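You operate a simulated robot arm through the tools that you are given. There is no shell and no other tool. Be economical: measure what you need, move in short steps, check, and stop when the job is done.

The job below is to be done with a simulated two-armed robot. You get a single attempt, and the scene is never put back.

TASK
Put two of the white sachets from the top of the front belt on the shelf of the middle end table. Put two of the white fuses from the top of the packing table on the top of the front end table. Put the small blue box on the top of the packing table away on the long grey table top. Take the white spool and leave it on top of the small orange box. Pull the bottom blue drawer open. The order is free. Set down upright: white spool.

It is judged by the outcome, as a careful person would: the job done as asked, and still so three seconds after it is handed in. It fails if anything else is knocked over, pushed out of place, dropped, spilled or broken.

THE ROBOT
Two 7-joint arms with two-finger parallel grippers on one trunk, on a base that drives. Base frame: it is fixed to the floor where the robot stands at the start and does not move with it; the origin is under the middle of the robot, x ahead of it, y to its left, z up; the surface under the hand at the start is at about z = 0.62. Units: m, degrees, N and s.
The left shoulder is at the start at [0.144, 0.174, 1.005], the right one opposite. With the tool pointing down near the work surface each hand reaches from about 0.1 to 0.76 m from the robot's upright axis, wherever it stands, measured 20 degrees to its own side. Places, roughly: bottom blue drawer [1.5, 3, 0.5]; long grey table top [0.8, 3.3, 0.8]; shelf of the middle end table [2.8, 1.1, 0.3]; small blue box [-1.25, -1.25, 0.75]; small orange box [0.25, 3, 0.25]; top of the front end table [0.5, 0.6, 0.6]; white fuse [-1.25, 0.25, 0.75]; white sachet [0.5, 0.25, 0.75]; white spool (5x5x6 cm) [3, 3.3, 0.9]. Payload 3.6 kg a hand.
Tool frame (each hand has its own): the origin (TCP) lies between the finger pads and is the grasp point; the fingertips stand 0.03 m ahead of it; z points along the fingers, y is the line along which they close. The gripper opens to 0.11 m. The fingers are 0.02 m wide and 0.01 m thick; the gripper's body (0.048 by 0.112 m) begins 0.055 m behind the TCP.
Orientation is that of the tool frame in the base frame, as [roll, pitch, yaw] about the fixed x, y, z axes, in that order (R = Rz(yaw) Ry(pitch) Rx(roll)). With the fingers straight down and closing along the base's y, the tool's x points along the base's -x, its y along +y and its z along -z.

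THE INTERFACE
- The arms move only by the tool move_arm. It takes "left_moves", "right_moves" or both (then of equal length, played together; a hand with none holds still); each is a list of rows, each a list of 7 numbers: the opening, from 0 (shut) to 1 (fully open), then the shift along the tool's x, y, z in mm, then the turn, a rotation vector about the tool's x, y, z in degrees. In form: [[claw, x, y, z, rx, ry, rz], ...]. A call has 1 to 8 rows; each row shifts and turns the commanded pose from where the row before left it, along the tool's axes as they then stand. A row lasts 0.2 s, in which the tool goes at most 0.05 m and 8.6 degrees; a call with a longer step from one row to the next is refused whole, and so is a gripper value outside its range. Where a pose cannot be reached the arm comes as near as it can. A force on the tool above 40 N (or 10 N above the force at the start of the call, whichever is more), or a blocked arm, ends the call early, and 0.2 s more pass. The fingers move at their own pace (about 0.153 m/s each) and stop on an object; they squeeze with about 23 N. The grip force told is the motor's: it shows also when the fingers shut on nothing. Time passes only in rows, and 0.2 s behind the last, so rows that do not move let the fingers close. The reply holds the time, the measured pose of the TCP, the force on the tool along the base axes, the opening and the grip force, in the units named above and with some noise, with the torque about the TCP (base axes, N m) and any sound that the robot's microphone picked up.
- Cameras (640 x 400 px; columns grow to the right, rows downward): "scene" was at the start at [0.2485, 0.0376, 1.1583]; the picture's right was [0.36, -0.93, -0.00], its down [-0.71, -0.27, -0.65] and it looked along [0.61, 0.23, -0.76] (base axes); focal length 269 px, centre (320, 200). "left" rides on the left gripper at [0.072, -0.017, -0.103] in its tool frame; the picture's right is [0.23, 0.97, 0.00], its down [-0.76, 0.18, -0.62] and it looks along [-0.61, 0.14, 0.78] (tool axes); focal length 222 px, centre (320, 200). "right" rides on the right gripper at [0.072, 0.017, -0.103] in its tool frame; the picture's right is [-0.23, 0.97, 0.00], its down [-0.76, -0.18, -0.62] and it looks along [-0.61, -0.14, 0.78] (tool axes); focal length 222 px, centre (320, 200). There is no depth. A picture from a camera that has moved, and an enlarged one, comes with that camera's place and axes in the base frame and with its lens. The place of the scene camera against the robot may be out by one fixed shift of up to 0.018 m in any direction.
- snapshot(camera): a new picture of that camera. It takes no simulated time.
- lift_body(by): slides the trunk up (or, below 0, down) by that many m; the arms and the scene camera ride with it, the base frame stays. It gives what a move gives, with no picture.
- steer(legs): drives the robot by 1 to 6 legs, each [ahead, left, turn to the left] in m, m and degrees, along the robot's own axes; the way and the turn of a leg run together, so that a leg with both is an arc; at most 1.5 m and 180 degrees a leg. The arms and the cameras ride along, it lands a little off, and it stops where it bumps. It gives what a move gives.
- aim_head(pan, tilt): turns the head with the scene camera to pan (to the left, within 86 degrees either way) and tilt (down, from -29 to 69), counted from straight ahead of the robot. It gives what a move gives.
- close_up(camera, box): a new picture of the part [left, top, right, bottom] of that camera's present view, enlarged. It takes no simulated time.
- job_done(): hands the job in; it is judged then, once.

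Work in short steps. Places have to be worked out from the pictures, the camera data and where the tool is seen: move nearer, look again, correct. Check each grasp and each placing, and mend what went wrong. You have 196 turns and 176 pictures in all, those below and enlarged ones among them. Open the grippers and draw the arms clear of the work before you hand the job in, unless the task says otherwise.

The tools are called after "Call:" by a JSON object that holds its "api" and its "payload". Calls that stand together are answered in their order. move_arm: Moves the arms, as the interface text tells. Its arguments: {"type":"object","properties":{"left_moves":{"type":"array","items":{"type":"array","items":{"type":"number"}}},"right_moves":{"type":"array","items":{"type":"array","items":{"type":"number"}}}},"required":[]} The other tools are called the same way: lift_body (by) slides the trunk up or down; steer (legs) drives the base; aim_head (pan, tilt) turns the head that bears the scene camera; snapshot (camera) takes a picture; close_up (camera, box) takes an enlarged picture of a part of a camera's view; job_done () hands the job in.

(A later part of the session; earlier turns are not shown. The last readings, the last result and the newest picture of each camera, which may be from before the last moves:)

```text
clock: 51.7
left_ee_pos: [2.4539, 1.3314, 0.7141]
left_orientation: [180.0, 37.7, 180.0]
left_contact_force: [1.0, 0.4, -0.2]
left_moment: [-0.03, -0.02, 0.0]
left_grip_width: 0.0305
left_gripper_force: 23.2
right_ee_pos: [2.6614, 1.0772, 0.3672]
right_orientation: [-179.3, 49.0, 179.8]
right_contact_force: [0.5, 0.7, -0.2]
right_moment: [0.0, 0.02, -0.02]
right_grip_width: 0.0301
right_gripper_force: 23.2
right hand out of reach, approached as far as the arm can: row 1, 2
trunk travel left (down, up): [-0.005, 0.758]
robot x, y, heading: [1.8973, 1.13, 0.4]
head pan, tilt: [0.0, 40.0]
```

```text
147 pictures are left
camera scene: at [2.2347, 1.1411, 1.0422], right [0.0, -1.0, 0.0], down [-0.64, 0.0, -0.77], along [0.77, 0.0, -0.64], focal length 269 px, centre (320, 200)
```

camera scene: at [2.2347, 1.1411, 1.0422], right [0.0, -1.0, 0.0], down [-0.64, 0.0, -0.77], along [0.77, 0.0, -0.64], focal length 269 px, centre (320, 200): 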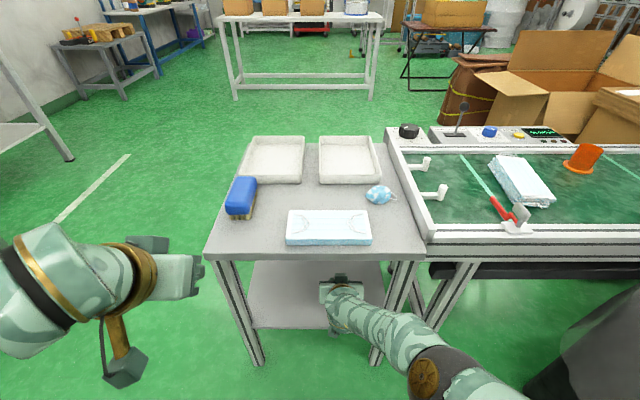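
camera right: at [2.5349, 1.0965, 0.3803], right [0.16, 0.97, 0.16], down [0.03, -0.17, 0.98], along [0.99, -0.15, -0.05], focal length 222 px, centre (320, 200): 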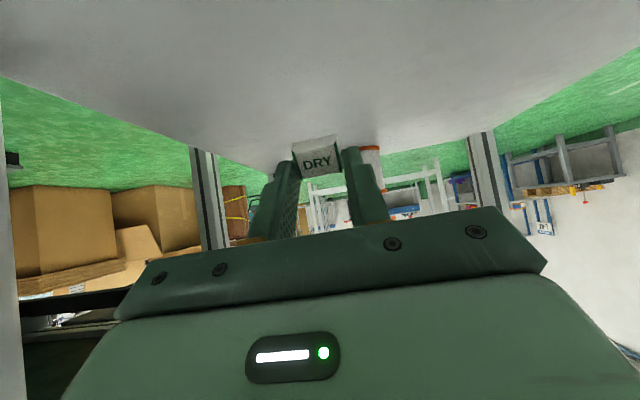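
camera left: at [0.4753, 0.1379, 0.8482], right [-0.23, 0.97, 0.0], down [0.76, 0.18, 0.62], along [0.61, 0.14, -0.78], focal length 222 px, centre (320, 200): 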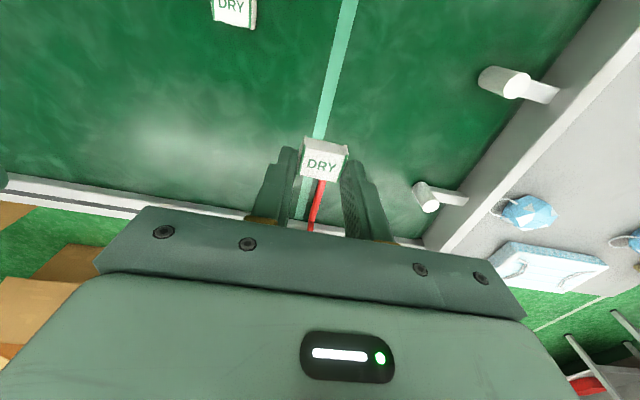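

Still at the reach limit vertically. Drive 8 cm more, then go down and slightly back.

Call:
{"api": "steer", "payload": {"legs": [[0.08, 0, 0]]}}

Call:
{"api": "move_arm", "payload": {"right_moves": [[0.1, 31, 0, 3, 0, 0, 0], [0.1, 31, 0, 3, 0, 0, 0], [0.1, 0, 0, 0, 0, 0, 0]]}}

Call:
{"api": "snapshot", "payload": {"camera": "right"}}

Call:
{"api": "snapshot", "payload": {"camera": "scene"}}

```text
clock: 52.7
left_ee_pos: [2.5306, 1.3318, 0.7138]
left_orientation: [-179.9, 37.6, -180.0]
left_contact_force: [0.8, -0.8, 0.6]
left_moment: [0.01, 0.0, -0.02]
left_grip_width: 0.0303
left_gripper_force: 23.1
right_ee_pos: [2.7373, 1.0756, 0.3642]
right_orientation: [-179.5, 48.8, 179.8]
right_contact_force: [1.1, -0.6, -0.6]
right_moment: [0.03, -0.02, 0.01]
right_grip_width: 0.0305
right_gripper_force: 22.7
trunk travel left (down, up): [-0.005, 0.758]
robot x, y, heading: [1.972, 1.1268, 0.0]
head pan, tilt: [0.0, 40.0]
```

```text
clock: 53.5
left_ee_pos: [2.5303, 1.3325, 0.7149]
left_orientation: [180.0, 37.8, -180.0]
left_contact_force: [-1.0, 0.8, -0.1]
left_moment: [-0.03, 0.02, 0.0]
left_grip_width: 0.0303
left_gripper_force: 22.5
right_ee_pos: [2.6929, 1.0645, 0.3209]
right_orientation: [-179.5, 49.0, 179.7]
right_contact_force: [0.8, -0.5, 3.7]
right_moment: [0.05, -0.08, -0.01]
right_grip_width: 0.0304
right_gripper_force: 23.0
right hand out of reach, approached as far as the arm can: row 1, 2
trunk travel left (down, up): [-0.005, 0.758]
robot x, y, heading: [1.9731, 1.1305, -0.1]
head pan, tilt: [0.0, 40.0]
```

```text
146 pictures are left
camera right: at [2.5673, 1.0836, 0.3351], right [0.16, 0.97, 0.16], down [0.03, -0.17, 0.98], along [0.99, -0.15, -0.05], focal length 222 px, centre (320, 200)
```

right: 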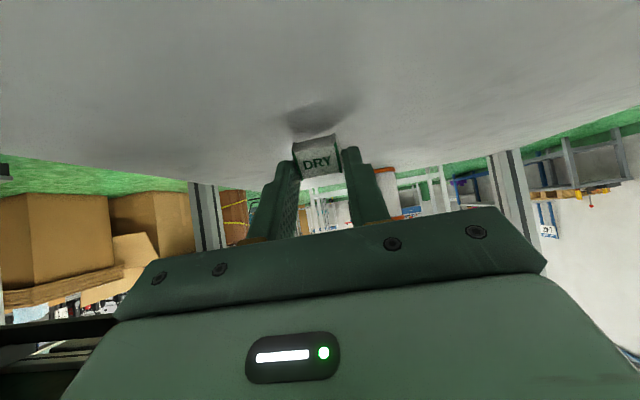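

```text
145 pictures are left
camera scene: at [2.3112, 1.1406, 1.0424], right [0.0, -1.0, 0.0], down [-0.64, 0.0, -0.77], along [0.77, 0.0, -0.64], focal length 269 px, centre (320, 200)
```

scene: 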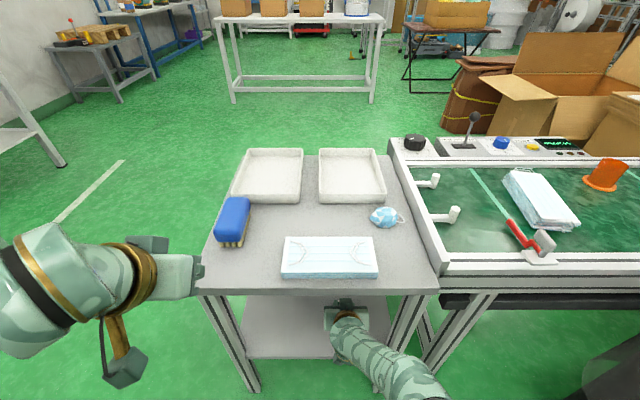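

There's a light upward force (3.7 N) and the shadow is right below the sachet; try a few mm lower to confirm contact.

Call:
{"api": "move_arm", "payload": {"right_moves": [[0.1, 3.5, 0, 3, 0, 0, 0], [0.1, 3.5, 0, 3, 0, 0, 0]]}}

Call:
{"api": "close_up", "payload": {"camera": "right", "box": [240, 60, 440, 240]}}

```text
clock: 54.1
left_ee_pos: [2.5299, 1.3314, 0.7155]
left_orientation: [-179.9, 37.8, 179.9]
left_contact_force: [0.2, -0.1, 0.7]
left_moment: [0.0, -0.01, 0.01]
left_grip_width: 0.0306
left_gripper_force: 22.9
right_ee_pos: [2.6937, 1.0628, 0.321]
right_orientation: [-179.4, 49.3, 179.8]
right_contact_force: [4.1, 4.8, 17.6]
right_moment: [0.18, -0.37, 0.07]
right_grip_width: 0.0305
right_gripper_force: 23.5
right hand out of reach, approached as far as the arm can: row 2
trunk travel left (down, up): [-0.005, 0.758]
robot x, y, heading: [1.9717, 1.1327, 0.1]
head pan, tilt: [0.0, 40.0]
```

```text
2.22 times, centred on (340, 150) of right
camera zoom: at [2.5665, 1.0826, 0.3341], right [0.16, 0.97, 0.16], down [0.02, -0.17, 0.99], along [0.99, -0.15, -0.05], focal length 494 px, centre (276, 311)
```

zoom: 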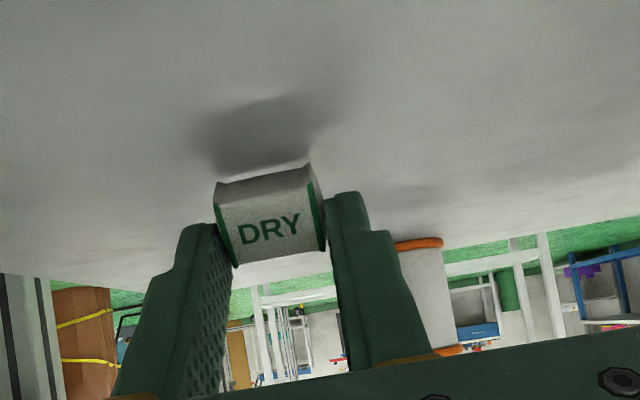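

Contact confirmed (shelf ≈ 0.29). Ease 2 mm up and release.

Call:
{"api": "move_arm", "payload": {"right_moves": [[0.1, -3, 0, -3, 0, 0, 0], [0.45, 0, 0, 0, 0, 0, 0], [0.45, 0, 0, 0, 0, 0, 0], [0.45, 0, 0, 0, 0, 0, 0]]}}

Call:
{"api": "snapshot", "payload": {"camera": "right"}}

```text
clock: 55.1
left_ee_pos: [2.5315, 1.3311, 0.7157]
left_orientation: [180.0, 37.7, 180.0]
left_contact_force: [-0.1, 0.4, 0.5]
left_moment: [0.02, 0.03, 0.05]
left_grip_width: 0.0306
left_gripper_force: 23.2
right_ee_pos: [2.6906, 1.0625, 0.3204]
right_orientation: [-179.4, 49.0, 179.8]
right_contact_force: [0.4, 0.1, -0.1]
right_moment: [-0.02, -0.04, -0.02]
right_grip_width: 0.0494
right_gripper_force: 0.0
trunk travel left (down, up): [-0.005, 0.758]
robot x, y, heading: [1.9764, 1.1316, 0.0]
head pan, tilt: [0.0, 40.0]
```

```text
143 pictures are left
camera right: at [2.5667, 1.0825, 0.3339], right [0.16, 0.97, 0.16], down [0.03, -0.17, 0.98], along [0.99, -0.15, -0.06], focal length 222 px, centre (320, 200)
```

right: 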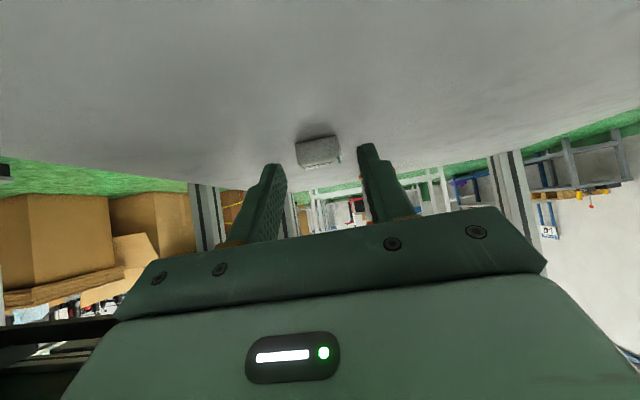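

Sachet one lies on the shelf. Withdraw the right hand: up-back along the tool, then drive back.

Call:
{"api": "move_arm", "payload": {"right_moves": [[0.45, 0, 0, -30, 0, 0, 0], [0.45, 0, 0, -35, 0, 0, 0], [0.45, 0, 0, -20, 0, 0, 0]]}}

Call:
{"api": "steer", "payload": {"legs": [[-0.3, 0, 0]]}}

Call:
{"api": "move_arm", "payload": {"right_moves": [[0.45, -30, -10, -34, 0, 0, 0], [0.45, -30, -20, -34, 0, 0, 0], [0.45, -30, -20, -34, 0, 0, 0], [0.45, -30, -20, -30, 0, 0, 0], [0.45, -30, -20, -30, 0, 0, 0], [0.45, -30, -20, -30, 0, 0, 0], [0.45, -30, -20, -30, 0, 0, 0]]}}

Call:
{"api": "snapshot", "payload": {"camera": "scene"}}

```text
clock: 55.9
left_ee_pos: [2.5304, 1.331, 0.7154]
left_orientation: [179.9, 37.6, 179.9]
left_contact_force: [-0.3, -0.4, -0.2]
left_moment: [0.04, 0.0, -0.01]
left_grip_width: 0.0303
left_gripper_force: 22.6
right_ee_pos: [2.6764, 1.0865, 0.3171]
right_orientation: [-179.2, 48.9, 179.9]
right_contact_force: [0.8, 0.6, 0.1]
right_moment: [-0.01, 0.0, -0.04]
right_grip_width: 0.0496
right_gripper_force: 0.0
right hand out of reach, approached as far as the arm can: row 1, 2, 3
trunk travel left (down, up): [-0.005, 0.758]
robot x, y, heading: [1.9747, 1.1303, 0.2]
head pan, tilt: [0.0, 40.0]
```

```text
clock: 57.9
left_ee_pos: [2.2348, 1.3339, 0.7158]
left_orientation: [-180.0, 37.7, -179.6]
left_contact_force: [0.4, 0.6, 0.6]
left_moment: [0.04, 0.0, -0.02]
left_grip_width: 0.0303
left_gripper_force: 23.4
right_ee_pos: [2.3837, 1.0899, 0.3172]
right_orientation: [-179.3, 49.0, -179.6]
right_contact_force: [-0.6, 0.2, -0.7]
right_moment: [-0.03, 0.0, -0.01]
right_grip_width: 0.0493
right_gripper_force: 0.1
trunk travel left (down, up): [-0.005, 0.758]
robot x, y, heading: [1.6784, 1.1323, 0.2]
head pan, tilt: [0.0, 40.0]
```

```text
clock: 59.5
left_ee_pos: [2.2345, 1.3339, 0.7153]
left_orientation: [179.9, 37.7, -179.6]
left_contact_force: [0.1, 0.9, 0.5]
left_moment: [0.01, 0.04, 0.02]
left_grip_width: 0.0305
left_gripper_force: 23.0
right_ee_pos: [2.4738, 1.0612, 0.3956]
right_orientation: [-179.4, 48.8, -179.7]
right_contact_force: [0.5, -0.3, -0.5]
right_moment: [0.01, 0.02, -0.01]
right_grip_width: 0.0495
right_gripper_force: 0.1
right hand out of reach, approached as far as the arm can: row 1, 2, 3, 4, 5, 6, 7
trunk travel left (down, up): [-0.005, 0.758]
robot x, y, heading: [1.6778, 1.1279, 0.5]
head pan, tilt: [0.0, 40.0]
```

```text
142 pictures are left
camera scene: at [2.017, 1.1423, 1.0421], right [0.01, -1.0, 0.0], down [-0.64, 0.0, -0.77], along [0.77, 0.01, -0.64], focal length 269 px, centre (320, 200)
```

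scene: 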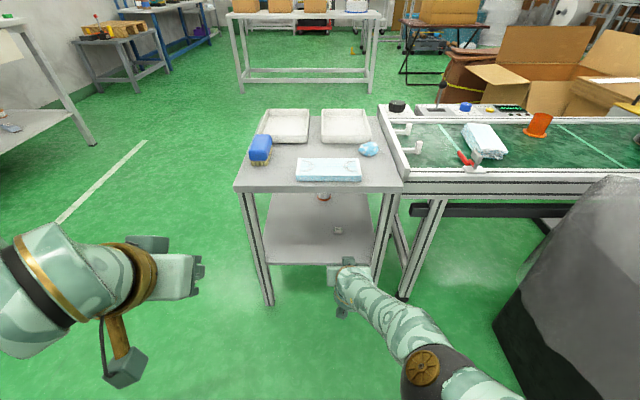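

The sachet stayed on the shelf (~2.74, 1.08). The right arm is stuck stretched; I'll untilt its tool while raising.

Call:
{"api": "move_arm", "payload": {"right_moves": [[0.45, 0, 0, 0, 0, 8, 0], [0.45, 0, 0, 0, 0, 8, 0], [0.45, 0, 0, 0, 0, 8, 0], [0.45, 0, 0, 0, 0, 8, 0], [0.45, 0, 0, 0, 0, 0, 0]]}}

Call:
{"api": "snapshot", "payload": {"camera": "scene"}}

```text
clock: 60.7
left_ee_pos: [2.2354, 1.335, 0.7149]
left_orientation: [-179.9, 37.7, -179.6]
left_contact_force: [0.1, -0.2, 0.0]
left_moment: [0.03, -0.03, 0.03]
left_grip_width: 0.0303
left_gripper_force: 22.9
right_ee_pos: [2.4434, 1.0612, 0.3938]
right_orientation: [-179.5, 24.8, 179.9]
right_contact_force: [0.0, -0.1, 0.0]
right_moment: [-0.01, -0.01, 0.02]
right_grip_width: 0.0494
right_gripper_force: 0.0
right hand out of reach, approached as far as the arm can: row 1, 2, 3, 4
trunk travel left (down, up): [-0.005, 0.758]
robot x, y, heading: [1.6808, 1.1285, 0.5]
head pan, tilt: [0.0, 40.0]
```

```text
141 pictures are left
camera scene: at [2.0169, 1.1422, 1.0422], right [0.01, -1.0, 0.0], down [-0.64, 0.0, -0.77], along [0.77, 0.01, -0.64], focal length 269 px, centre (320, 200)
```

scene: 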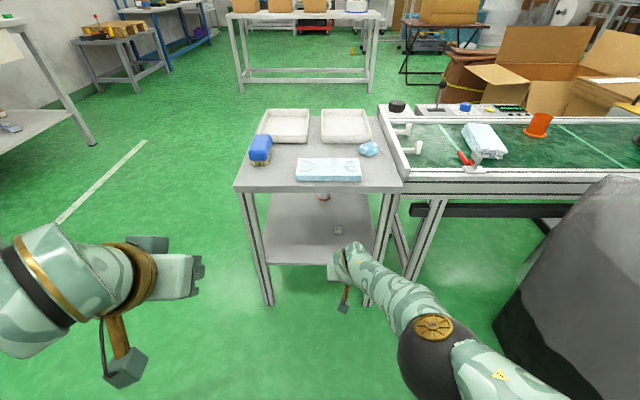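

Call:
{"api": "move_arm", "payload": {"right_moves": [[0.45, 12, -10, -35, 0, 0, 0], [0.45, 12, -10, -35, 0, 0, 0], [0.45, 8, -20, -35, 0, 0, 0], [0.45, 8, -20, -35, 0, 0, 0], [0.45, 8, -20, -35, 0, 0, 0], [0.45, 8, -20, -35, 0, 0, 0]]}}

```text
clock: 62.1
left_ee_pos: [2.2336, 1.3353, 0.7156]
left_orientation: [-180.0, 37.8, -179.7]
left_contact_force: [-0.5, 1.4, -0.4]
left_moment: [0.03, -0.01, 0.0]
left_grip_width: 0.0302
left_gripper_force: 22.8
right_ee_pos: [2.3011, 0.9633, 0.5632]
right_orientation: [-179.5, 25.0, -180.0]
right_contact_force: [0.0, -0.6, -0.9]
right_moment: [0.01, 0.01, 0.01]
right_grip_width: 0.0493
right_gripper_force: 0.0
trunk travel left (down, up): [-0.005, 0.758]
robot x, y, heading: [1.6782, 1.1298, 0.3]
head pan, tilt: [0.0, 40.0]
```

Right is free. Now lower the left hand (mirror of the right's path) while raising the right further.

Call:
{"api": "move_arm", "payload": {"left_moves": [[0.1, 26, -8, 34, 0, 0, 0], [0.1, 26, -8, 34, 0, 0, 0], [0.1, 26, -8, 34, 0, 0, 0], [0.1, 26, -8, 34, 0, 0, 0], [0.1, 26, -8, 34, 0, 0, 0], [0.1, 16, -8, 24, 0, 0, 0]], "right_moves": [[0.45, 0, -10, -25, 0, 0, 0], [0.45, 0, -10, -25, 0, 0, 0], [0.45, 0, -10, -25, 0, 0, 0], [0.45, 0, -10, -25, 0, 0, 0], [0.45, 0, -10, -25, 0, 0, 0], [0.45, 0, -10, -25, 0, 0, 0]]}}

Call:
{"api": "steer", "payload": {"legs": [[0.13, 0, 0]]}}

Call:
{"api": "snapshot", "payload": {"camera": "scene"}}

```text
clock: 63.5
left_ee_pos: [2.2405, 1.3095, 0.4908]
left_orientation: [-179.8, 37.7, -179.5]
left_contact_force: [0.2, 0.3, -0.3]
left_moment: [0.02, 0.01, -0.01]
left_grip_width: 0.0304
left_gripper_force: 23.0
left hand out of reach, approached as far as the arm can: row 5, 6
right_ee_pos: [2.2418, 0.9064, 0.6976]
right_orientation: [-179.4, 25.0, 180.0]
right_contact_force: [-0.3, 0.2, -0.4]
right_moment: [-0.05, 0.0, 0.04]
right_grip_width: 0.0496
right_gripper_force: 0.1
trunk travel left (down, up): [-0.005, 0.758]
robot x, y, heading: [1.6782, 1.1308, 0.3]
head pan, tilt: [0.0, 40.0]
```

```text
clock: 64.8
left_ee_pos: [2.371, 1.3109, 0.4908]
left_orientation: [-180.0, 37.6, -179.4]
left_contact_force: [-0.2, -0.2, 0.1]
left_moment: [0.03, 0.05, 0.02]
left_grip_width: 0.0301
left_gripper_force: 22.5
right_ee_pos: [2.373, 0.9083, 0.6958]
right_orientation: [-179.6, 24.9, 180.0]
right_contact_force: [-0.5, 0.0, 0.7]
right_moment: [-0.01, 0.01, 0.04]
right_grip_width: 0.0497
right_gripper_force: 0.1
trunk travel left (down, up): [-0.005, 0.758]
robot x, y, heading: [1.8079, 1.1317, 0.5]
head pan, tilt: [0.0, 40.0]
```

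```text
140 pictures are left
camera scene: at [2.1476, 1.1438, 1.042], right [0.01, -1.0, 0.0], down [-0.64, -0.01, -0.77], along [0.77, 0.01, -0.64], focal length 269 px, centre (320, 200)
```

scene: 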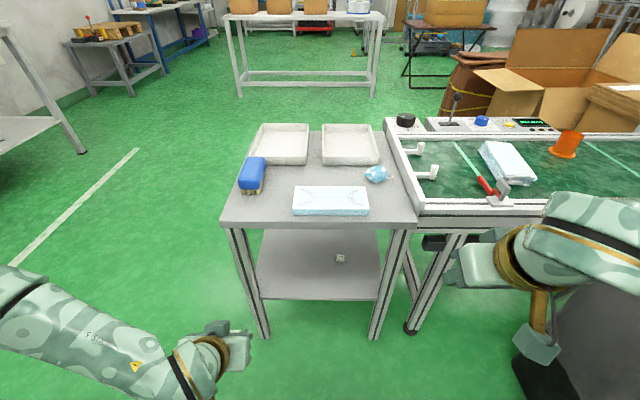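

Call:
{"api": "move_arm", "payload": {"left_moves": [[0.1, -11, -27, 30, 0, -3, 0], [0.1, -11, -27, 30, 0, -3, 0], [0.1, -11, -27, 30, 0, -3, 0], [0.1, -11, -27, 30, 0, -2, 0]]}}

Call:
{"api": "snapshot", "payload": {"camera": "left"}}

```text
clock: 65.8
left_ee_pos: [2.472, 1.3127, 0.5204]
left_orientation: [-179.7, 48.6, -179.5]
left_contact_force: [-0.7, -0.9, -0.1]
left_moment: [0.01, 0.01, -0.02]
left_grip_width: 0.0304
left_gripper_force: 22.8
left hand out of reach, approached as far as the arm can: row 1, 2, 3, 4
right_ee_pos: [2.3727, 0.9075, 0.6968]
right_orientation: [-179.5, 24.9, -179.9]
right_contact_force: [-0.3, 0.8, -0.3]
right_moment: [0.02, -0.03, 0.02]
right_grip_width: 0.0496
right_gripper_force: 0.1
trunk travel left (down, up): [-0.005, 0.758]
robot x, y, heading: [1.8112, 1.1286, 0.3]
head pan, tilt: [0.0, 40.0]
```

```text
139 pictures are left
camera left: at [2.3478, 1.2949, 0.5353], right [-0.16, 0.97, -0.17], down [0.03, 0.18, 0.98], along [0.99, 0.15, -0.06], focal length 222 px, centre (320, 200)
```

left: 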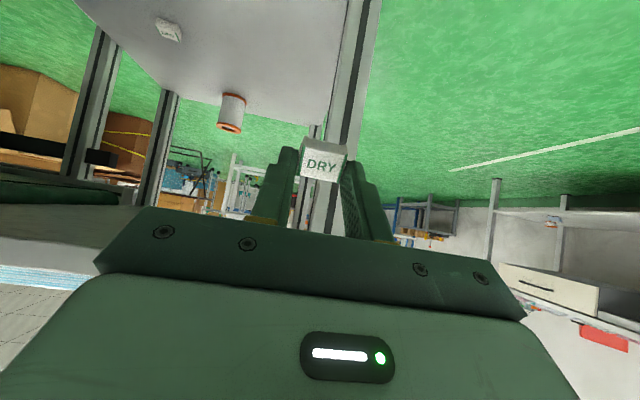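

The left isn't moving inward. Test a pure inward/down-forward shift to see what's free.

Call:
{"api": "move_arm", "payload": {"left_moves": [[0.1, 0, -30, 30, 0, 0, 0], [0.1, 0, -30, 30, 0, 0, 0], [0.1, 0, -30, 30, 0, 0, 0]]}}

Call:
{"api": "snapshot", "payload": {"camera": "scene"}}

```text
clock: 66.6
left_ee_pos: [2.5033, 1.31, 0.5348]
left_orientation: [-179.9, 48.6, -179.5]
left_contact_force: [0.2, 0.5, 0.5]
left_moment: [0.05, 0.0, 0.0]
left_grip_width: 0.0306
left_gripper_force: 22.9
left hand out of reach, approached as far as the arm can: row 1, 2, 3
right_ee_pos: [2.372, 0.9083, 0.6959]
right_orientation: [-179.4, 24.9, -179.9]
right_contact_force: [-0.7, 0.3, -0.6]
right_moment: [0.01, 0.0, 0.0]
right_grip_width: 0.0495
right_gripper_force: 0.0
trunk travel left (down, up): [-0.005, 0.758]
robot x, y, heading: [1.809, 1.1299, 0.5]
head pan, tilt: [0.0, 40.0]
```

```text
138 pictures are left
camera scene: at [2.1472, 1.1437, 1.0422], right [0.01, -1.0, 0.0], down [-0.64, -0.01, -0.77], along [0.77, 0.01, -0.64], focal length 269 px, centre (320, 200)
```

scene: 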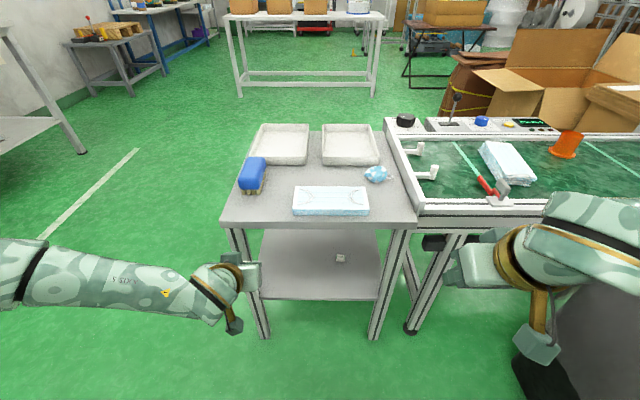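

The left elbow is wide out. I'll back off, raise the left, bring it inward at height (as the right was), then descend.

Call:
{"api": "steer", "payload": {"legs": [[-0.1, 0, 0]]}}

Call:
{"api": "move_arm", "payload": {"left_moves": [[0.1, -10, 0, -30, 0, 4, 0], [0.1, -10, 0, -30, 0, 4, 0], [0.1, -15, 0, -30, 0, 4, 0], [0.1, -15, 0, -30, 0, 0, 0], [0.1, -15, 0, -30, 0, 0, 0], [0.1, -15, 0, -30, 0, 0, 0], [0.1, -15, 0, -30, 0, 0, 0]]}}

```text
clock: 67.7
left_ee_pos: [2.406, 1.3107, 0.5349]
left_orientation: [-179.9, 48.5, -179.3]
left_contact_force: [-0.6, 0.0, 0.6]
left_moment: [0.0, -0.01, -0.02]
left_grip_width: 0.0304
left_gripper_force: 23.5
right_ee_pos: [2.2775, 0.9103, 0.6963]
right_orientation: [-179.4, 24.9, -179.7]
right_contact_force: [0.7, -0.1, -0.1]
right_moment: [0.02, 0.02, 0.0]
right_grip_width: 0.0497
right_gripper_force: 0.1
trunk travel left (down, up): [-0.005, 0.758]
robot x, y, heading: [1.714, 1.1303, 0.7]
head pan, tilt: [0.0, 40.0]
```

```text
clock: 69.3
left_ee_pos: [2.3427, 1.3109, 0.755]
left_orientation: [-179.9, 36.6, -179.3]
left_contact_force: [-0.4, -0.4, -0.5]
left_moment: [0.02, 0.0, -0.01]
left_grip_width: 0.0305
left_gripper_force: 22.4
right_ee_pos: [2.2768, 0.9099, 0.6973]
right_orientation: [-179.6, 24.8, -179.7]
right_contact_force: [0.8, 0.7, 0.0]
right_moment: [0.0, 0.0, 0.0]
right_grip_width: 0.0493
right_gripper_force: 0.0
trunk travel left (down, up): [-0.005, 0.758]
robot x, y, heading: [1.7149, 1.1297, 0.5]
head pan, tilt: [0.0, 40.0]
```

Call:
{"api": "move_arm", "payload": {"left_moves": [[0.1, 12, -25, -9, 0, 0, 0], [0.1, 12, -25, -9, 0, 0, 0], [0.1, 12, -25, -9, 0, 0, 0], [0.1, 12, -25, -9, 0, 0, 0]]}}

Call:
{"api": "move_arm", "payload": {"left_moves": [[0.1, 26, 0, 34, 0, 0, 0], [0.1, 26, 0, 34, 0, 0, 0], [0.1, 26, 0, 34, 0, 0, 0], [0.1, 26, 0, 34, 0, 0, 0], [0.1, 26, 0, 34, 0, 0, 0], [0.1, 20, 0, 34, 0, 0, 0], [0.1, 20, 0, 34, 0, 0, 0]]}}

```text
clock: 70.3
left_ee_pos: [2.2889, 1.2368, 0.7577]
left_orientation: [-179.7, 36.7, -179.1]
left_contact_force: [-0.4, 0.6, 0.4]
left_moment: [0.03, -0.02, -0.01]
left_grip_width: 0.0304
left_gripper_force: 22.9
left hand out of reach, approached as far as the arm can: row 4
right_ee_pos: [2.2763, 0.9089, 0.6979]
right_orientation: [-179.6, 25.0, -179.7]
right_contact_force: [-0.3, -0.4, 0.5]
right_moment: [0.01, -0.07, 0.0]
right_grip_width: 0.0497
right_gripper_force: 0.1
trunk travel left (down, up): [-0.005, 0.758]
robot x, y, heading: [1.711, 1.1293, 1.0]
head pan, tilt: [0.0, 40.0]
```

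```text
clock: 71.9
left_ee_pos: [2.2932, 1.3015, 0.4981]
left_orientation: [-179.7, 36.6, -179.3]
left_contact_force: [-0.4, 0.8, 0.1]
left_moment: [0.0, -0.03, -0.04]
left_grip_width: 0.0303
left_gripper_force: 22.8
left hand out of reach, approached as far as the arm can: row 2, 3, 4, 5, 6, 7
right_ee_pos: [2.277, 0.9096, 0.6978]
right_orientation: [-179.5, 24.9, -179.7]
right_contact_force: [0.1, 0.6, -0.4]
right_moment: [0.02, -0.01, 0.0]
right_grip_width: 0.0495
right_gripper_force: 0.0
trunk travel left (down, up): [-0.005, 0.758]
robot x, y, heading: [1.7135, 1.1263, 0.5]
head pan, tilt: [0.0, 40.0]
```

The left keeps drifting outward with its elbow wide. Try yawing the left tool inward ~32°, which should suit an elbow-out arm.

Call:
{"api": "move_arm", "payload": {"left_moves": [[0.1, 0, 0, 0, 4.8, 0, 6.4], [0.1, 0, 0, 0, 4.8, 0, 6.4], [0.1, 0, 0, 0, 4.8, 0, 6.4], [0.1, 0, 0, 0, 4.8, 0, 6.4], [0.1, 0, 0, 20, 0, 0, 0], [0.1, 0, 0, 20, 0, 0, 0]]}}

Call:
{"api": "snapshot", "payload": {"camera": "scene"}}

```text
clock: 73.3
left_ee_pos: [2.3105, 1.288, 0.4698]
left_orientation: [-179.7, 36.6, 148.8]
left_contact_force: [-0.4, -0.9, -0.8]
left_moment: [0.02, 0.03, -0.02]
left_grip_width: 0.0307
left_gripper_force: 22.9
right_ee_pos: [2.2765, 0.9099, 0.6982]
right_orientation: [-179.5, 24.9, -179.8]
right_contact_force: [0.3, -0.8, -0.2]
right_moment: [0.01, -0.04, 0.0]
right_grip_width: 0.0494
right_gripper_force: 0.1
trunk travel left (down, up): [-0.005, 0.758]
robot x, y, heading: [1.7147, 1.1303, 0.6]
head pan, tilt: [0.0, 40.0]
```

```text
137 pictures are left
camera scene: at [2.0508, 1.1439, 1.0421], right [0.01, -1.0, 0.0], down [-0.64, -0.01, -0.77], along [0.77, 0.01, -0.64], focal length 269 px, centre (320, 200)
```

scene: 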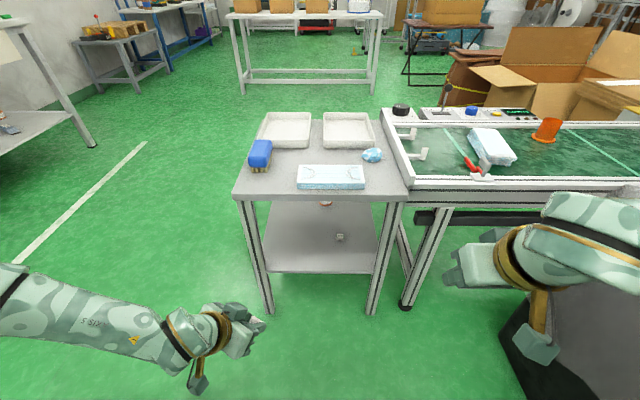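

That freed it. Continue forward-down with a bit more tilt.

Call:
{"api": "move_arm", "payload": {"left_moves": [[0.1, -13, -4, 33, 0, -3, 0], [0.1, -13, -4, 33, 0, -3, 0], [0.1, -13, -4, 33, 0, -3, 0], [0.1, -13, -4, 33, 0, -3, 0]]}}

```text
clock: 74.3
left_ee_pos: [2.3832, 1.2792, 0.49]
left_orientation: [-179.7, 48.7, 148.8]
left_contact_force: [0.5, -1.2, 0.0]
left_moment: [-0.02, -0.02, 0.0]
left_grip_width: 0.0304
left_gripper_force: 23.3
left hand out of reach, approached as far as the arm can: row 1, 2, 3, 4
right_ee_pos: [2.2769, 0.9095, 0.6971]
right_orientation: [-179.5, 24.9, -179.7]
right_contact_force: [0.0, -1.0, 0.6]
right_moment: [0.0, 0.02, -0.02]
right_grip_width: 0.0497
right_gripper_force: 0.0
trunk travel left (down, up): [-0.005, 0.758]
robot x, y, heading: [1.7122, 1.1314, 0.8]
head pan, tilt: [0.0, 40.0]
```

More tilt is what limits it. Return to ~37° tilt and go forward-down.

Call:
{"api": "move_arm", "payload": {"left_moves": [[0.1, 0, 0, 10, 0, 4, 0], [0.1, 0, 0, 10, 0, 4, 0], [0.1, 0, 0, 20, 0, 4, 0], [0.1, 0, 0, 30, 0, 0, 0], [0.1, 0, 0, 30, 0, 0, 0]]}}

Call:
{"api": "snapshot", "payload": {"camera": "left"}}

```text
clock: 75.5
left_ee_pos: [2.3981, 1.2993, 0.477]
left_orientation: [-179.7, 36.8, 148.8]
left_contact_force: [0.5, -0.6, 0.2]
left_moment: [0.01, -0.03, 0.0]
left_grip_width: 0.0306
left_gripper_force: 22.8
left hand out of reach, approached as far as the arm can: row 1, 2, 3, 4, 5
right_ee_pos: [2.2774, 0.9097, 0.6978]
right_orientation: [-179.5, 24.8, -179.7]
right_contact_force: [0.5, 0.7, 0.1]
right_moment: [0.02, -0.01, 0.04]
right_grip_width: 0.0494
right_gripper_force: 0.1
trunk travel left (down, up): [-0.005, 0.758]
robot x, y, heading: [1.7178, 1.1306, 0.6]
head pan, tilt: [0.0, 40.0]
```

```text
136 pictures are left
camera left: at [2.2876, 1.3486, 0.5179], right [0.35, 0.93, -0.14], down [0.3, 0.03, 0.95], along [0.89, -0.38, -0.26], focal length 222 px, centre (320, 200)
```

left: 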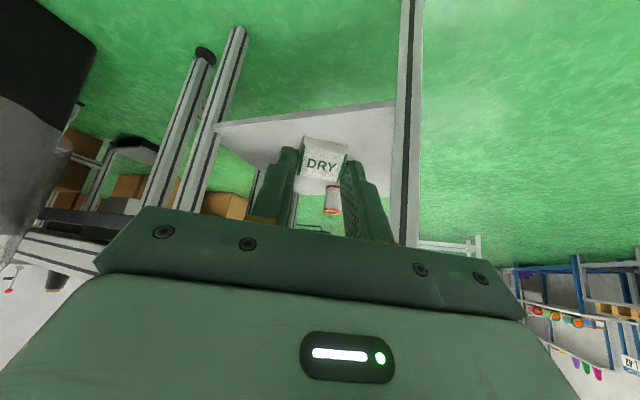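

The left arm's posture won't allow it. Instead I'll set its sachet on the table's free top corner with the left, then move it to the shelf with the right. First raise and untilt both.

Call:
{"api": "move_arm", "payload": {"left_moves": [[0.1, 0, 5, -40, 0, 0, 0], [0.1, 0, 5, -40, 0, 0, 0], [0.1, 0, 5, -40, 0, 0, 0], [0.1, 0, 5, -40, 0, 7.5, 0], [0.1, 0, 5, -40, 0, 7.5, 0], [0.1, 0, 0, -40, 0, 7.5, 0], [0.1, 0, 0, 0, 0, 7.5, 0], [0.1, 0, 0, 0, 0, 7, 0]], "right_moves": [[0.45, 0, 0, 0, 0, 8, 0], [0.45, 0, 0, 0, 0, 8, 0], [0.45, 0, 0, 0, 0, 8, 0], [0.45, 0, 0, 0, 0, 0.8, 0], [0.45, 0, 0, 0, 0, 0, 0], [0.45, 0, 0, 0, 0, 0, 0], [0.45, 0, 0, 0, 0, 0, 0], [0.45, 0, 0, 0, 0, 0, 0]]}}

Call:
{"api": "lift_body", "payload": {"by": 0.1}}

Call:
{"api": "snapshot", "payload": {"camera": "scene"}}

```text
clock: 77.3
left_ee_pos: [2.2988, 1.388, 0.6771]
left_orientation: [-179.8, -0.4, 148.6]
left_contact_force: [0.0, -0.4, 0.0]
left_moment: [-0.02, 0.0, 0.02]
left_grip_width: 0.0306
left_gripper_force: 22.6
right_ee_pos: [2.2765, 0.9083, 0.6964]
right_orientation: [-179.5, 0.1, -179.9]
right_contact_force: [-0.2, -0.3, 0.6]
right_moment: [0.0, 0.0, 0.0]
right_grip_width: 0.0493
right_gripper_force: 0.0
trunk travel left (down, up): [-0.005, 0.758]
robot x, y, heading: [1.7087, 1.1276, 0.6]
head pan, tilt: [0.0, 40.0]
```

```text
clock: 78.7
left_ee_pos: [2.3026, 1.3892, 0.7769]
left_orientation: [-179.7, -0.4, 148.6]
left_contact_force: [-0.4, 0.4, 0.0]
left_moment: [0.03, 0.02, -0.02]
left_grip_width: 0.0304
left_gripper_force: 23.1
right_ee_pos: [2.2777, 0.9094, 0.7976]
right_orientation: [-179.5, 0.0, -179.9]
right_contact_force: [0.3, -0.6, -0.4]
right_moment: [0.01, 0.02, 0.0]
right_grip_width: 0.0494
right_gripper_force: 0.0
trunk travel left (down, up): [-0.105, 0.658]
robot x, y, heading: [1.7121, 1.1359, 0.8]
head pan, tilt: [0.0, 40.0]
```

```text
135 pictures are left
camera scene: at [1.988, 1.1432, 1.15], right [0.01, -1.0, 0.0], down [-0.64, -0.01, -0.77], along [0.77, 0.01, -0.64], focal length 269 px, centre (320, 200)
```

scene: 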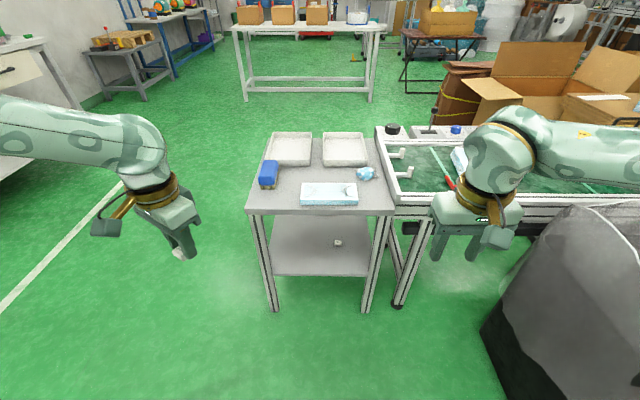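

Free spot on the table top: ~(2.635, 1.275), left of the mask pack. Square the left tool's yaw, shift inward, then drive 0.34 m closer.

Call:
{"api": "move_arm", "payload": {"left_moves": [[0.1, 0, 0, 0, 0, 0, -7.8], [0.1, 0, 0, 0, 0, 0, -7.8], [0.1, 0, 0, 0, 0, 0, -7.8], [0.1, 0, 0, 0, 0, 0, -7.8], [0.1, 0, -38, 0, 0, 0, 0], [0.1, 0, -38, 0, 0, 0, 0], [0.1, 0, -38, 0, 0, 0, 0]]}}

Call:
{"api": "steer", "payload": {"legs": [[0.33, 0, -0.5]]}}

Call:
{"api": "snapshot", "payload": {"camera": "left"}}

Call:
{"api": "snapshot", "payload": {"camera": "scene"}}

```text
clock: 80.3
left_ee_pos: [2.302, 1.2905, 0.7791]
left_orientation: [180.0, -0.2, -180.0]
left_contact_force: [-0.4, -0.3, 0.3]
left_moment: [0.03, 0.02, -0.02]
left_grip_width: 0.0301
left_gripper_force: 23.3
left hand out of reach, approached as far as the arm can: row 7
right_ee_pos: [2.2777, 0.9103, 0.7973]
right_orientation: [-179.5, 0.0, -179.9]
right_contact_force: [-0.4, -0.8, 1.0]
right_moment: [-0.01, -0.01, -0.04]
right_grip_width: 0.0494
right_gripper_force: 0.0
trunk travel left (down, up): [-0.105, 0.658]
robot x, y, heading: [1.7118, 1.131, 0.6]
head pan, tilt: [0.0, 40.0]
```

```text
clock: 82.4
left_ee_pos: [2.6335, 1.2838, 0.7801]
left_orientation: [180.0, -0.4, 179.3]
left_contact_force: [-0.5, -0.2, 0.3]
left_moment: [0.0, -0.01, -0.03]
left_grip_width: 0.0301
left_gripper_force: 23.0
right_ee_pos: [2.6057, 0.9044, 0.7958]
right_orientation: [-179.5, 0.1, 179.4]
right_contact_force: [-0.7, 0.0, -0.2]
right_moment: [0.02, 0.03, 0.04]
right_grip_width: 0.0496
right_gripper_force: 0.1
trunk travel left (down, up): [-0.105, 0.658]
robot x, y, heading: [2.0459, 1.1292, -0.1]
head pan, tilt: [0.0, 40.0]
```

```text
134 pictures are left
camera left: at [2.5622, 1.2687, 0.8838], right [-0.21, 0.98, 0.0], down [0.77, 0.17, 0.62], along [0.6, 0.13, -0.79], focal length 222 px, centre (320, 200)
```

left: 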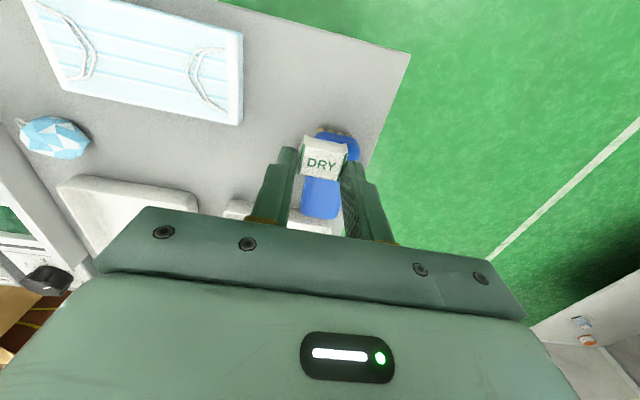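

```text
133 pictures are left
camera scene: at [2.3178, 1.142, 1.1502], right [0.0, -1.0, 0.0], down [-0.64, 0.0, -0.77], along [0.77, 0.0, -0.64], focal length 269 px, centre (320, 200)
```

scene: 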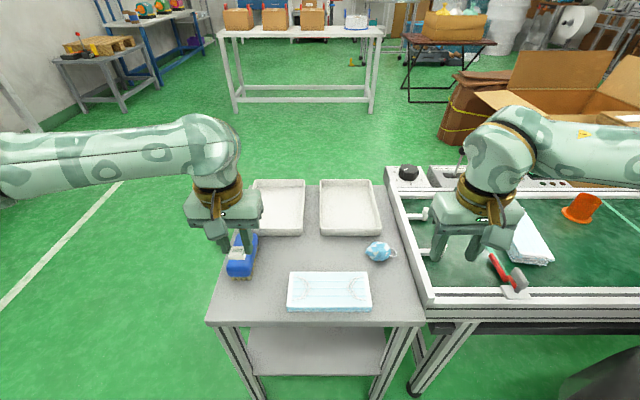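

Landing spot needs ~3 cm more clearance from the brush. Move back 3 cm, descend to 0.66.

Call:
{"api": "move_arm", "payload": {"left_moves": [[0.1, 28, -8, 0, 0, 0, 0], [0.1, 0, 0, 40, 0, 0, 0], [0.1, 0, 0, 40, 0, 0, 0], [0.1, 0, 0, 38, 0, 0, 0]]}}

Call:
{"api": "snapshot", "payload": {"camera": "left"}}

```text
clock: 83.4
left_ee_pos: [2.5961, 1.2919, 0.6655]
left_orientation: [-179.9, -0.4, 179.2]
left_contact_force: [-0.8, 0.7, -0.1]
left_moment: [-0.02, -0.02, 0.0]
left_grip_width: 0.0301
left_gripper_force: 22.9
left hand out of reach, approached as far as the arm can: row 3, 4
right_ee_pos: [2.6054, 0.9034, 0.7962]
right_orientation: [-179.5, 0.1, 179.3]
right_contact_force: [-0.5, 0.4, 0.0]
right_moment: [0.0, -0.01, 0.01]
right_grip_width: 0.0494
right_gripper_force: 0.1
trunk travel left (down, up): [-0.105, 0.658]
robot x, y, heading: [2.0413, 1.1328, -0.0]
head pan, tilt: [0.0, 40.0]
```

```text
132 pictures are left
camera left: at [2.5247, 1.2776, 0.7706], right [-0.21, 0.98, 0.0], down [0.77, 0.17, 0.62], along [0.6, 0.13, -0.79], focal length 222 px, centre (320, 200)
```

left: 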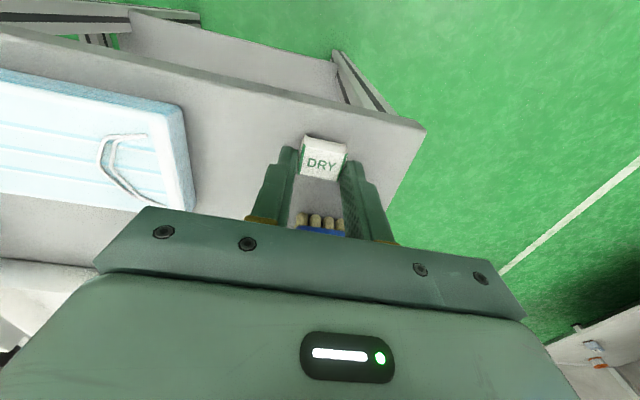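

Shift forward 1 cm from the edge, then lower with the trunk.

Call:
{"api": "move_arm", "payload": {"left_moves": [[0.1, -10, 0, -4, 0, 0, 0]]}}

Call:
{"api": "lift_body", "payload": {"by": -0.02}}

Call:
{"api": "close_up", "payload": {"camera": "left", "box": [220, 60, 440, 260]}}

```text
clock: 83.8
left_ee_pos: [2.6045, 1.295, 0.6719]
left_orientation: [-179.9, -0.2, 179.2]
left_contact_force: [0.3, 0.1, -0.3]
left_moment: [-0.03, -0.02, 0.01]
left_grip_width: 0.0306
left_gripper_force: 22.7
left hand out of reach, approached as far as the arm can: row 1
right_ee_pos: [2.6047, 0.9043, 0.7966]
right_orientation: [-179.5, 0.2, 179.4]
right_contact_force: [0.1, 0.1, -0.3]
right_moment: [-0.03, 0.03, -0.01]
right_grip_width: 0.0494
right_gripper_force: 0.0
trunk travel left (down, up): [-0.105, 0.658]
robot x, y, heading: [2.043, 1.133, 0.0]
head pan, tilt: [0.0, 40.0]
```

```text
clock: 84.5
left_ee_pos: [2.6044, 1.2934, 0.6545]
left_orientation: [-180.0, -0.4, 179.1]
left_contact_force: [0.2, -0.8, 1.2]
left_moment: [-0.01, 0.01, -0.02]
left_grip_width: 0.0304
left_gripper_force: 22.9
right_ee_pos: [2.6048, 0.9047, 0.7761]
right_orientation: [-179.6, 0.1, 179.4]
right_contact_force: [-0.4, -0.3, -0.1]
right_moment: [-0.01, -0.03, 0.02]
right_grip_width: 0.0494
right_gripper_force: 0.1
trunk travel left (down, up): [-0.085, 0.678]
robot x, y, heading: [2.0454, 1.1301, 0.1]
head pan, tilt: [0.0, 40.0]
```

```text
2.00 times, centred on (330, 160) of left
camera zoom: at [2.5335, 1.2786, 0.7586], right [-0.21, 0.98, 0.0], down [0.77, 0.17, 0.62], along [0.6, 0.13, -0.79], focal length 444 px, centre (300, 280)
```

zoom: 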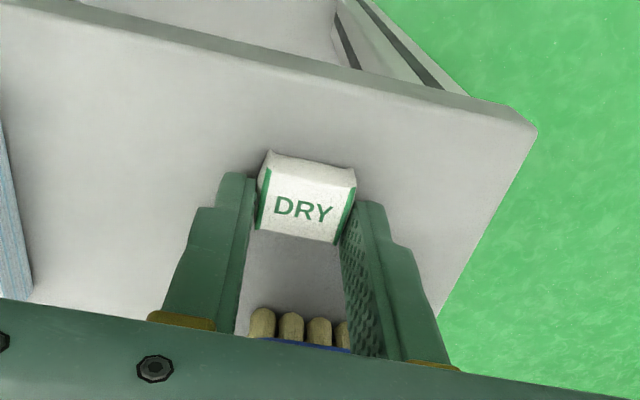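

Call:
{"api": "lift_body", "payload": {"by": -0.006}}

```text
clock: 85.1
left_ee_pos: [2.6057, 1.293, 0.65]
left_orientation: [180.0, -0.1, 179.2]
left_contact_force: [1.5, 3.8, 17.9]
left_moment: [0.2, -0.08, 0.01]
left_grip_width: 0.0305
left_gripper_force: 22.7
right_ee_pos: [2.6038, 0.9047, 0.7721]
right_orientation: [-179.6, 0.2, 179.5]
right_contact_force: [-0.1, -0.6, 0.8]
right_moment: [-0.02, 0.03, 0.0]
right_grip_width: 0.0495
right_gripper_force: 0.0
trunk travel left (down, up): [-0.079, 0.684]
robot x, y, heading: [2.046, 1.1315, -0.3]
head pan, tilt: [0.0, 40.0]
```

Contact (18 N). Release, raise the left hand and move it away to the left.

Call:
{"api": "move_arm", "payload": {"left_moves": [[0.1, 0, 0, -2, 0, 0, 0], [0.42, 0, 0, 0, 0, 0, 0], [0.42, 0, 0, 0, 0, 0, 0], [0.42, 0, 0, -40, 0, 0, 0], [0.42, 0, 0, -40, 0, 0, 0], [0.42, 0, 20, -40, 0, 0, 0], [0.42, 20, 40, 0, 0, 0, 0], [0.42, 30, 40, 0, 0, 0, 0]]}}

Call:
{"api": "snapshot", "payload": {"camera": "scene"}}

```text
clock: 86.9
left_ee_pos: [2.557, 1.3933, 0.774]
left_orientation: [-179.9, -0.2, 179.2]
left_contact_force: [-0.7, 0.2, -0.8]
left_moment: [0.0, 0.01, 0.02]
left_grip_width: 0.0462
left_gripper_force: 0.0
right_ee_pos: [2.6042, 0.9041, 0.7716]
right_orientation: [-179.5, 0.1, 179.3]
right_contact_force: [0.1, 0.3, -0.1]
right_moment: [0.01, -0.02, -0.01]
right_grip_width: 0.0493
right_gripper_force: 0.0
trunk travel left (down, up): [-0.079, 0.684]
robot x, y, heading: [2.045, 1.1324, 0.2]
head pan, tilt: [0.0, 40.0]
```

```text
130 pictures are left
camera scene: at [2.3328, 1.1423, 1.1227], right [0.0, -1.0, 0.0], down [-0.64, 0.0, -0.77], along [0.77, 0.0, -0.64], focal length 269 px, centre (320, 200)
```

scene: 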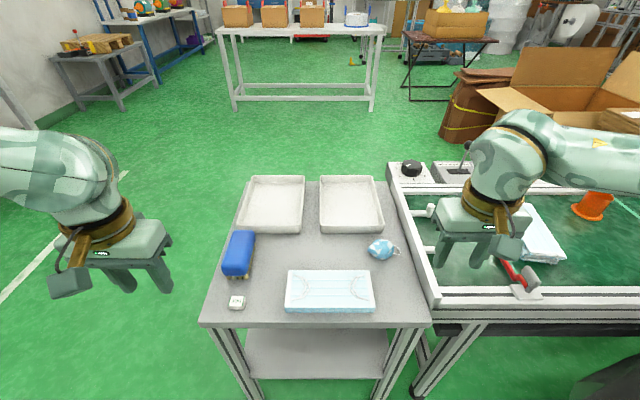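

Sachet sits at (2.606, 1.293). Strafe left 0.25 m, then bring the right hand above it.

Call:
{"api": "steer", "payload": {"legs": [[0, 0.25, 0]]}}

Call:
{"api": "move_arm", "payload": {"right_moves": [[0.7, 0, 35, 0, 0, 0, 0], [0.7, 0, 35, 0, 0, 0, 0], [0.7, 0, 35, 0, 0, 0, 0], [0.7, 0, 34, 0, 0, 0, 0], [0.7, 0, 0, 0, 0, 0, 0]]}}

Call:
{"api": "snapshot", "payload": {"camera": "right"}}

```text
clock: 88.7
left_ee_pos: [2.5576, 1.6449, 0.7726]
left_orientation: [-179.9, -0.3, 179.3]
left_contact_force: [0.4, -0.4, -0.6]
left_moment: [0.03, -0.01, 0.03]
left_grip_width: 0.0466
left_gripper_force: 0.0
right_ee_pos: [2.6052, 1.1551, 0.7716]
right_orientation: [-179.5, 0.0, 179.5]
right_contact_force: [0.3, 0.1, 0.0]
right_moment: [-0.04, 0.02, 0.02]
right_grip_width: 0.0496
right_gripper_force: 0.1
trunk travel left (down, up): [-0.079, 0.684]
robot x, y, heading: [2.0447, 1.3806, 0.3]
head pan, tilt: [0.0, 40.0]
```

```text
clock: 89.9
left_ee_pos: [2.557, 1.6436, 0.7745]
left_orientation: [-180.0, -0.2, 179.3]
left_contact_force: [-0.9, 0.6, 0.2]
left_moment: [0.02, -0.01, 0.02]
left_grip_width: 0.0462
left_gripper_force: 0.1
right_ee_pos: [2.6076, 1.2924, 0.771]
right_orientation: [-179.6, 0.1, 179.5]
right_contact_force: [-0.7, 0.1, -0.4]
right_moment: [0.02, 0.0, -0.03]
right_grip_width: 0.077
right_gripper_force: 0.1
trunk travel left (down, up): [-0.079, 0.684]
robot x, y, heading: [2.0406, 1.3814, 0.2]
head pan, tilt: [0.0, 40.0]
```

```text
129 pictures are left
camera right: at [2.5342, 1.3131, 0.8748], right [0.24, 0.97, -0.01], down [0.76, -0.18, 0.63], along [0.61, -0.15, -0.78], focal length 222 px, centre (320, 200)
```

right: 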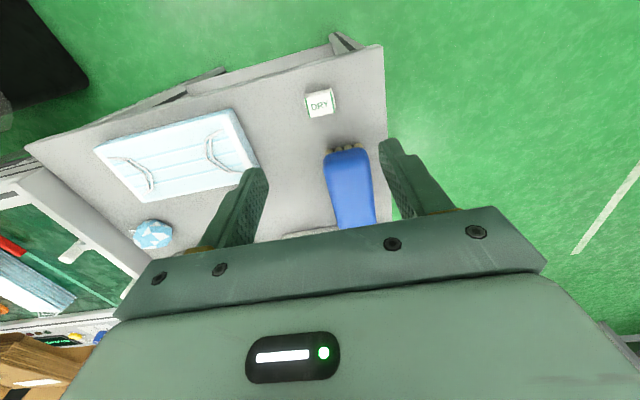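

Aligned over the sachet. Descend and grasp.

Call:
{"api": "move_arm", "payload": {"right_moves": [[0.6, 4, 2, 40, 0, 0, 0], [0.6, 0, 0, 40, 0, 0, 0], [0.6, 0, 0, 37, 0, 0, 0], [0.6, 0, 0, 0, 0, 0, 0], [0.1, 0, 0, 0, 0, 0, 0], [0.1, 0, 0, 0, 0, 0, 0], [0.1, 0, 0, -40, 0, 0, 0], [0.1, 0, 0, -40, 0, 0, 0]]}}

Call:
{"api": "snapshot", "payload": {"camera": "right"}}

```text
clock: 91.7
left_ee_pos: [2.5567, 1.6441, 0.7734]
left_orientation: [180.0, -0.3, 179.4]
left_contact_force: [0.8, -0.4, 0.2]
left_moment: [-0.01, -0.01, 0.0]
left_grip_width: 0.0463
left_gripper_force: 0.1
right_ee_pos: [2.6017, 1.2947, 0.7353]
right_orientation: [-179.5, 0.0, 179.4]
right_contact_force: [-0.8, 0.5, 0.2]
right_moment: [0.0, 0.0, 0.01]
right_grip_width: 0.0306
right_gripper_force: 23.3
trunk travel left (down, up): [-0.079, 0.684]
robot x, y, heading: [2.0417, 1.3797, 0.4]
head pan, tilt: [0.0, 40.0]
```

```text
128 pictures are left
camera right: at [2.5289, 1.3144, 0.8383], right [0.24, 0.97, -0.01], down [0.76, -0.18, 0.63], along [0.61, -0.15, -0.78], focal length 222 px, centre (320, 200)
```

right: 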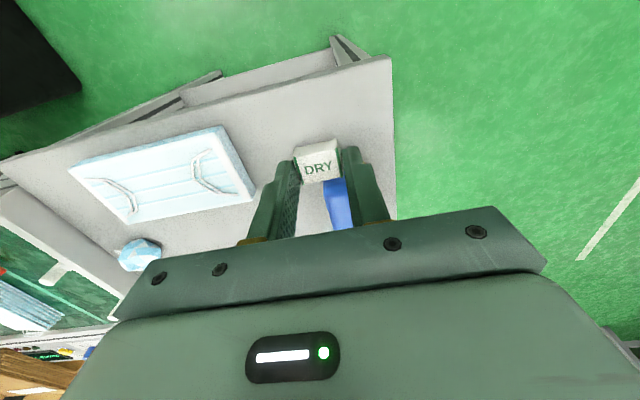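

Sachet regrasped by the right hand. Back away and repeat the path that worked: trunk up, arm to its earlier rest pose, tilt, lower.

Call:
{"api": "steer", "payload": {"legs": [[-0.27, 0, -0.3], [0, -0.13, 0]]}}

Call:
{"api": "lift_body", "payload": {"by": 0.074}}

Call:
{"api": "move_arm", "payload": {"right_moves": [[0.1, 37, -13, -16, 0, 0, 0], [0.1, 37, -13, -16, 0, 0, 0], [0.1, 37, -13, -16, 0, 0, 0], [0.1, 37, -13, -16, 0, 0, 0]]}}

Call:
{"api": "move_arm", "payload": {"right_moves": [[0.1, 0, 0, 0, 0, -8, 0], [0.1, 0, 0, 0, 0, -8, 0], [0.1, 0, 0, 0, 0, -8, 0], [0.1, 0, 0, 0, 0, -8, 0], [0.1, 0, 0, 0, 0, -8, 0], [0.1, 0, 0, 0, 0, -8, 0]]}}

Call:
{"api": "lift_body", "payload": {"by": -0.12}}

```text
clock: 94.4
left_ee_pos: [2.297, 1.5065, 0.7733]
left_orientation: [-180.0, -0.2, 178.5]
left_contact_force: [0.6, -0.6, -0.8]
left_moment: [0.0, 0.0, -0.01]
left_grip_width: 0.0462
left_gripper_force: 0.1
right_ee_pos: [2.3362, 1.1554, 0.7344]
right_orientation: [-179.7, 0.1, 178.5]
right_contact_force: [0.3, 0.7, 0.2]
right_moment: [0.03, -0.01, -0.01]
right_grip_width: 0.0308
right_gripper_force: 23.2
trunk travel left (down, up): [-0.079, 0.684]
robot x, y, heading: [1.781, 1.2511, -0.7]
head pan, tilt: [0.0, 40.0]
```

```text
clock: 95.5
left_ee_pos: [2.2968, 1.5072, 0.8462]
left_orientation: [-179.9, -0.4, 178.4]
left_contact_force: [-0.6, 1.7, -0.5]
left_moment: [0.03, 0.01, -0.01]
left_grip_width: 0.046
left_gripper_force: 0.1
right_ee_pos: [2.337, 1.1566, 0.8068]
right_orientation: [-179.5, -0.1, 178.6]
right_contact_force: [-0.3, 0.2, 0.5]
right_moment: [0.01, 0.02, 0.0]
right_grip_width: 0.0304
right_gripper_force: 23.1
trunk travel left (down, up): [-0.153, 0.61]
robot x, y, heading: [1.7758, 1.2532, -0.8]
head pan, tilt: [0.0, 40.0]
```

```text
clock: 96.5
left_ee_pos: [2.2976, 1.5067, 0.8476]
left_orientation: [180.0, -0.3, 178.4]
left_contact_force: [-0.1, -0.5, -0.2]
left_moment: [0.01, -0.01, 0.0]
left_grip_width: 0.0461
left_gripper_force: 0.1
right_ee_pos: [2.1864, 1.1106, 0.874]
right_orientation: [-179.5, 0.1, 178.6]
right_contact_force: [0.4, 0.3, -0.3]
right_moment: [0.02, -0.04, 0.0]
right_grip_width: 0.0307
right_gripper_force: 23.0
trunk travel left (down, up): [-0.153, 0.61]
robot x, y, heading: [1.7784, 1.2518, -0.7]
head pan, tilt: [0.0, 40.0]
```

```text
clock: 98.0
left_ee_pos: [2.2962, 1.5067, 0.8472]
left_orientation: [-180.0, -0.3, 178.4]
left_contact_force: [-0.6, -0.4, -0.1]
left_moment: [-0.01, -0.03, 0.0]
left_grip_width: 0.0462
left_gripper_force: 0.1
right_ee_pos: [2.2435, 1.1438, 0.8716]
right_orientation: [-179.3, 48.2, 179.2]
right_contact_force: [-0.2, -0.7, 0.1]
right_moment: [-0.01, -0.04, -0.02]
right_grip_width: 0.0306
right_gripper_force: 22.7
right hand out of reach, approached as far as the arm can: row 3, 4, 5, 6
trunk travel left (down, up): [-0.153, 0.61]
robot x, y, heading: [1.7795, 1.2486, -0.5]
head pan, tilt: [0.0, 40.0]
```

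```text
clock: 99.5
left_ee_pos: [2.2956, 1.506, 0.727]
left_orientation: [-179.9, -0.2, 178.4]
left_contact_force: [-0.3, -0.9, -0.4]
left_moment: [-0.01, -0.02, -0.03]
left_grip_width: 0.0463
left_gripper_force: 0.1
right_ee_pos: [2.2662, 1.1434, 0.6922]
right_orientation: [-179.3, 38.3, 179.1]
right_contact_force: [-0.3, 0.7, -0.4]
right_moment: [0.0, 0.02, 0.01]
right_grip_width: 0.0304
right_gripper_force: 23.0
trunk travel left (down, up): [-0.033, 0.73]
robot x, y, heading: [1.7798, 1.2533, -0.9]
head pan, tilt: [0.0, 40.0]
```

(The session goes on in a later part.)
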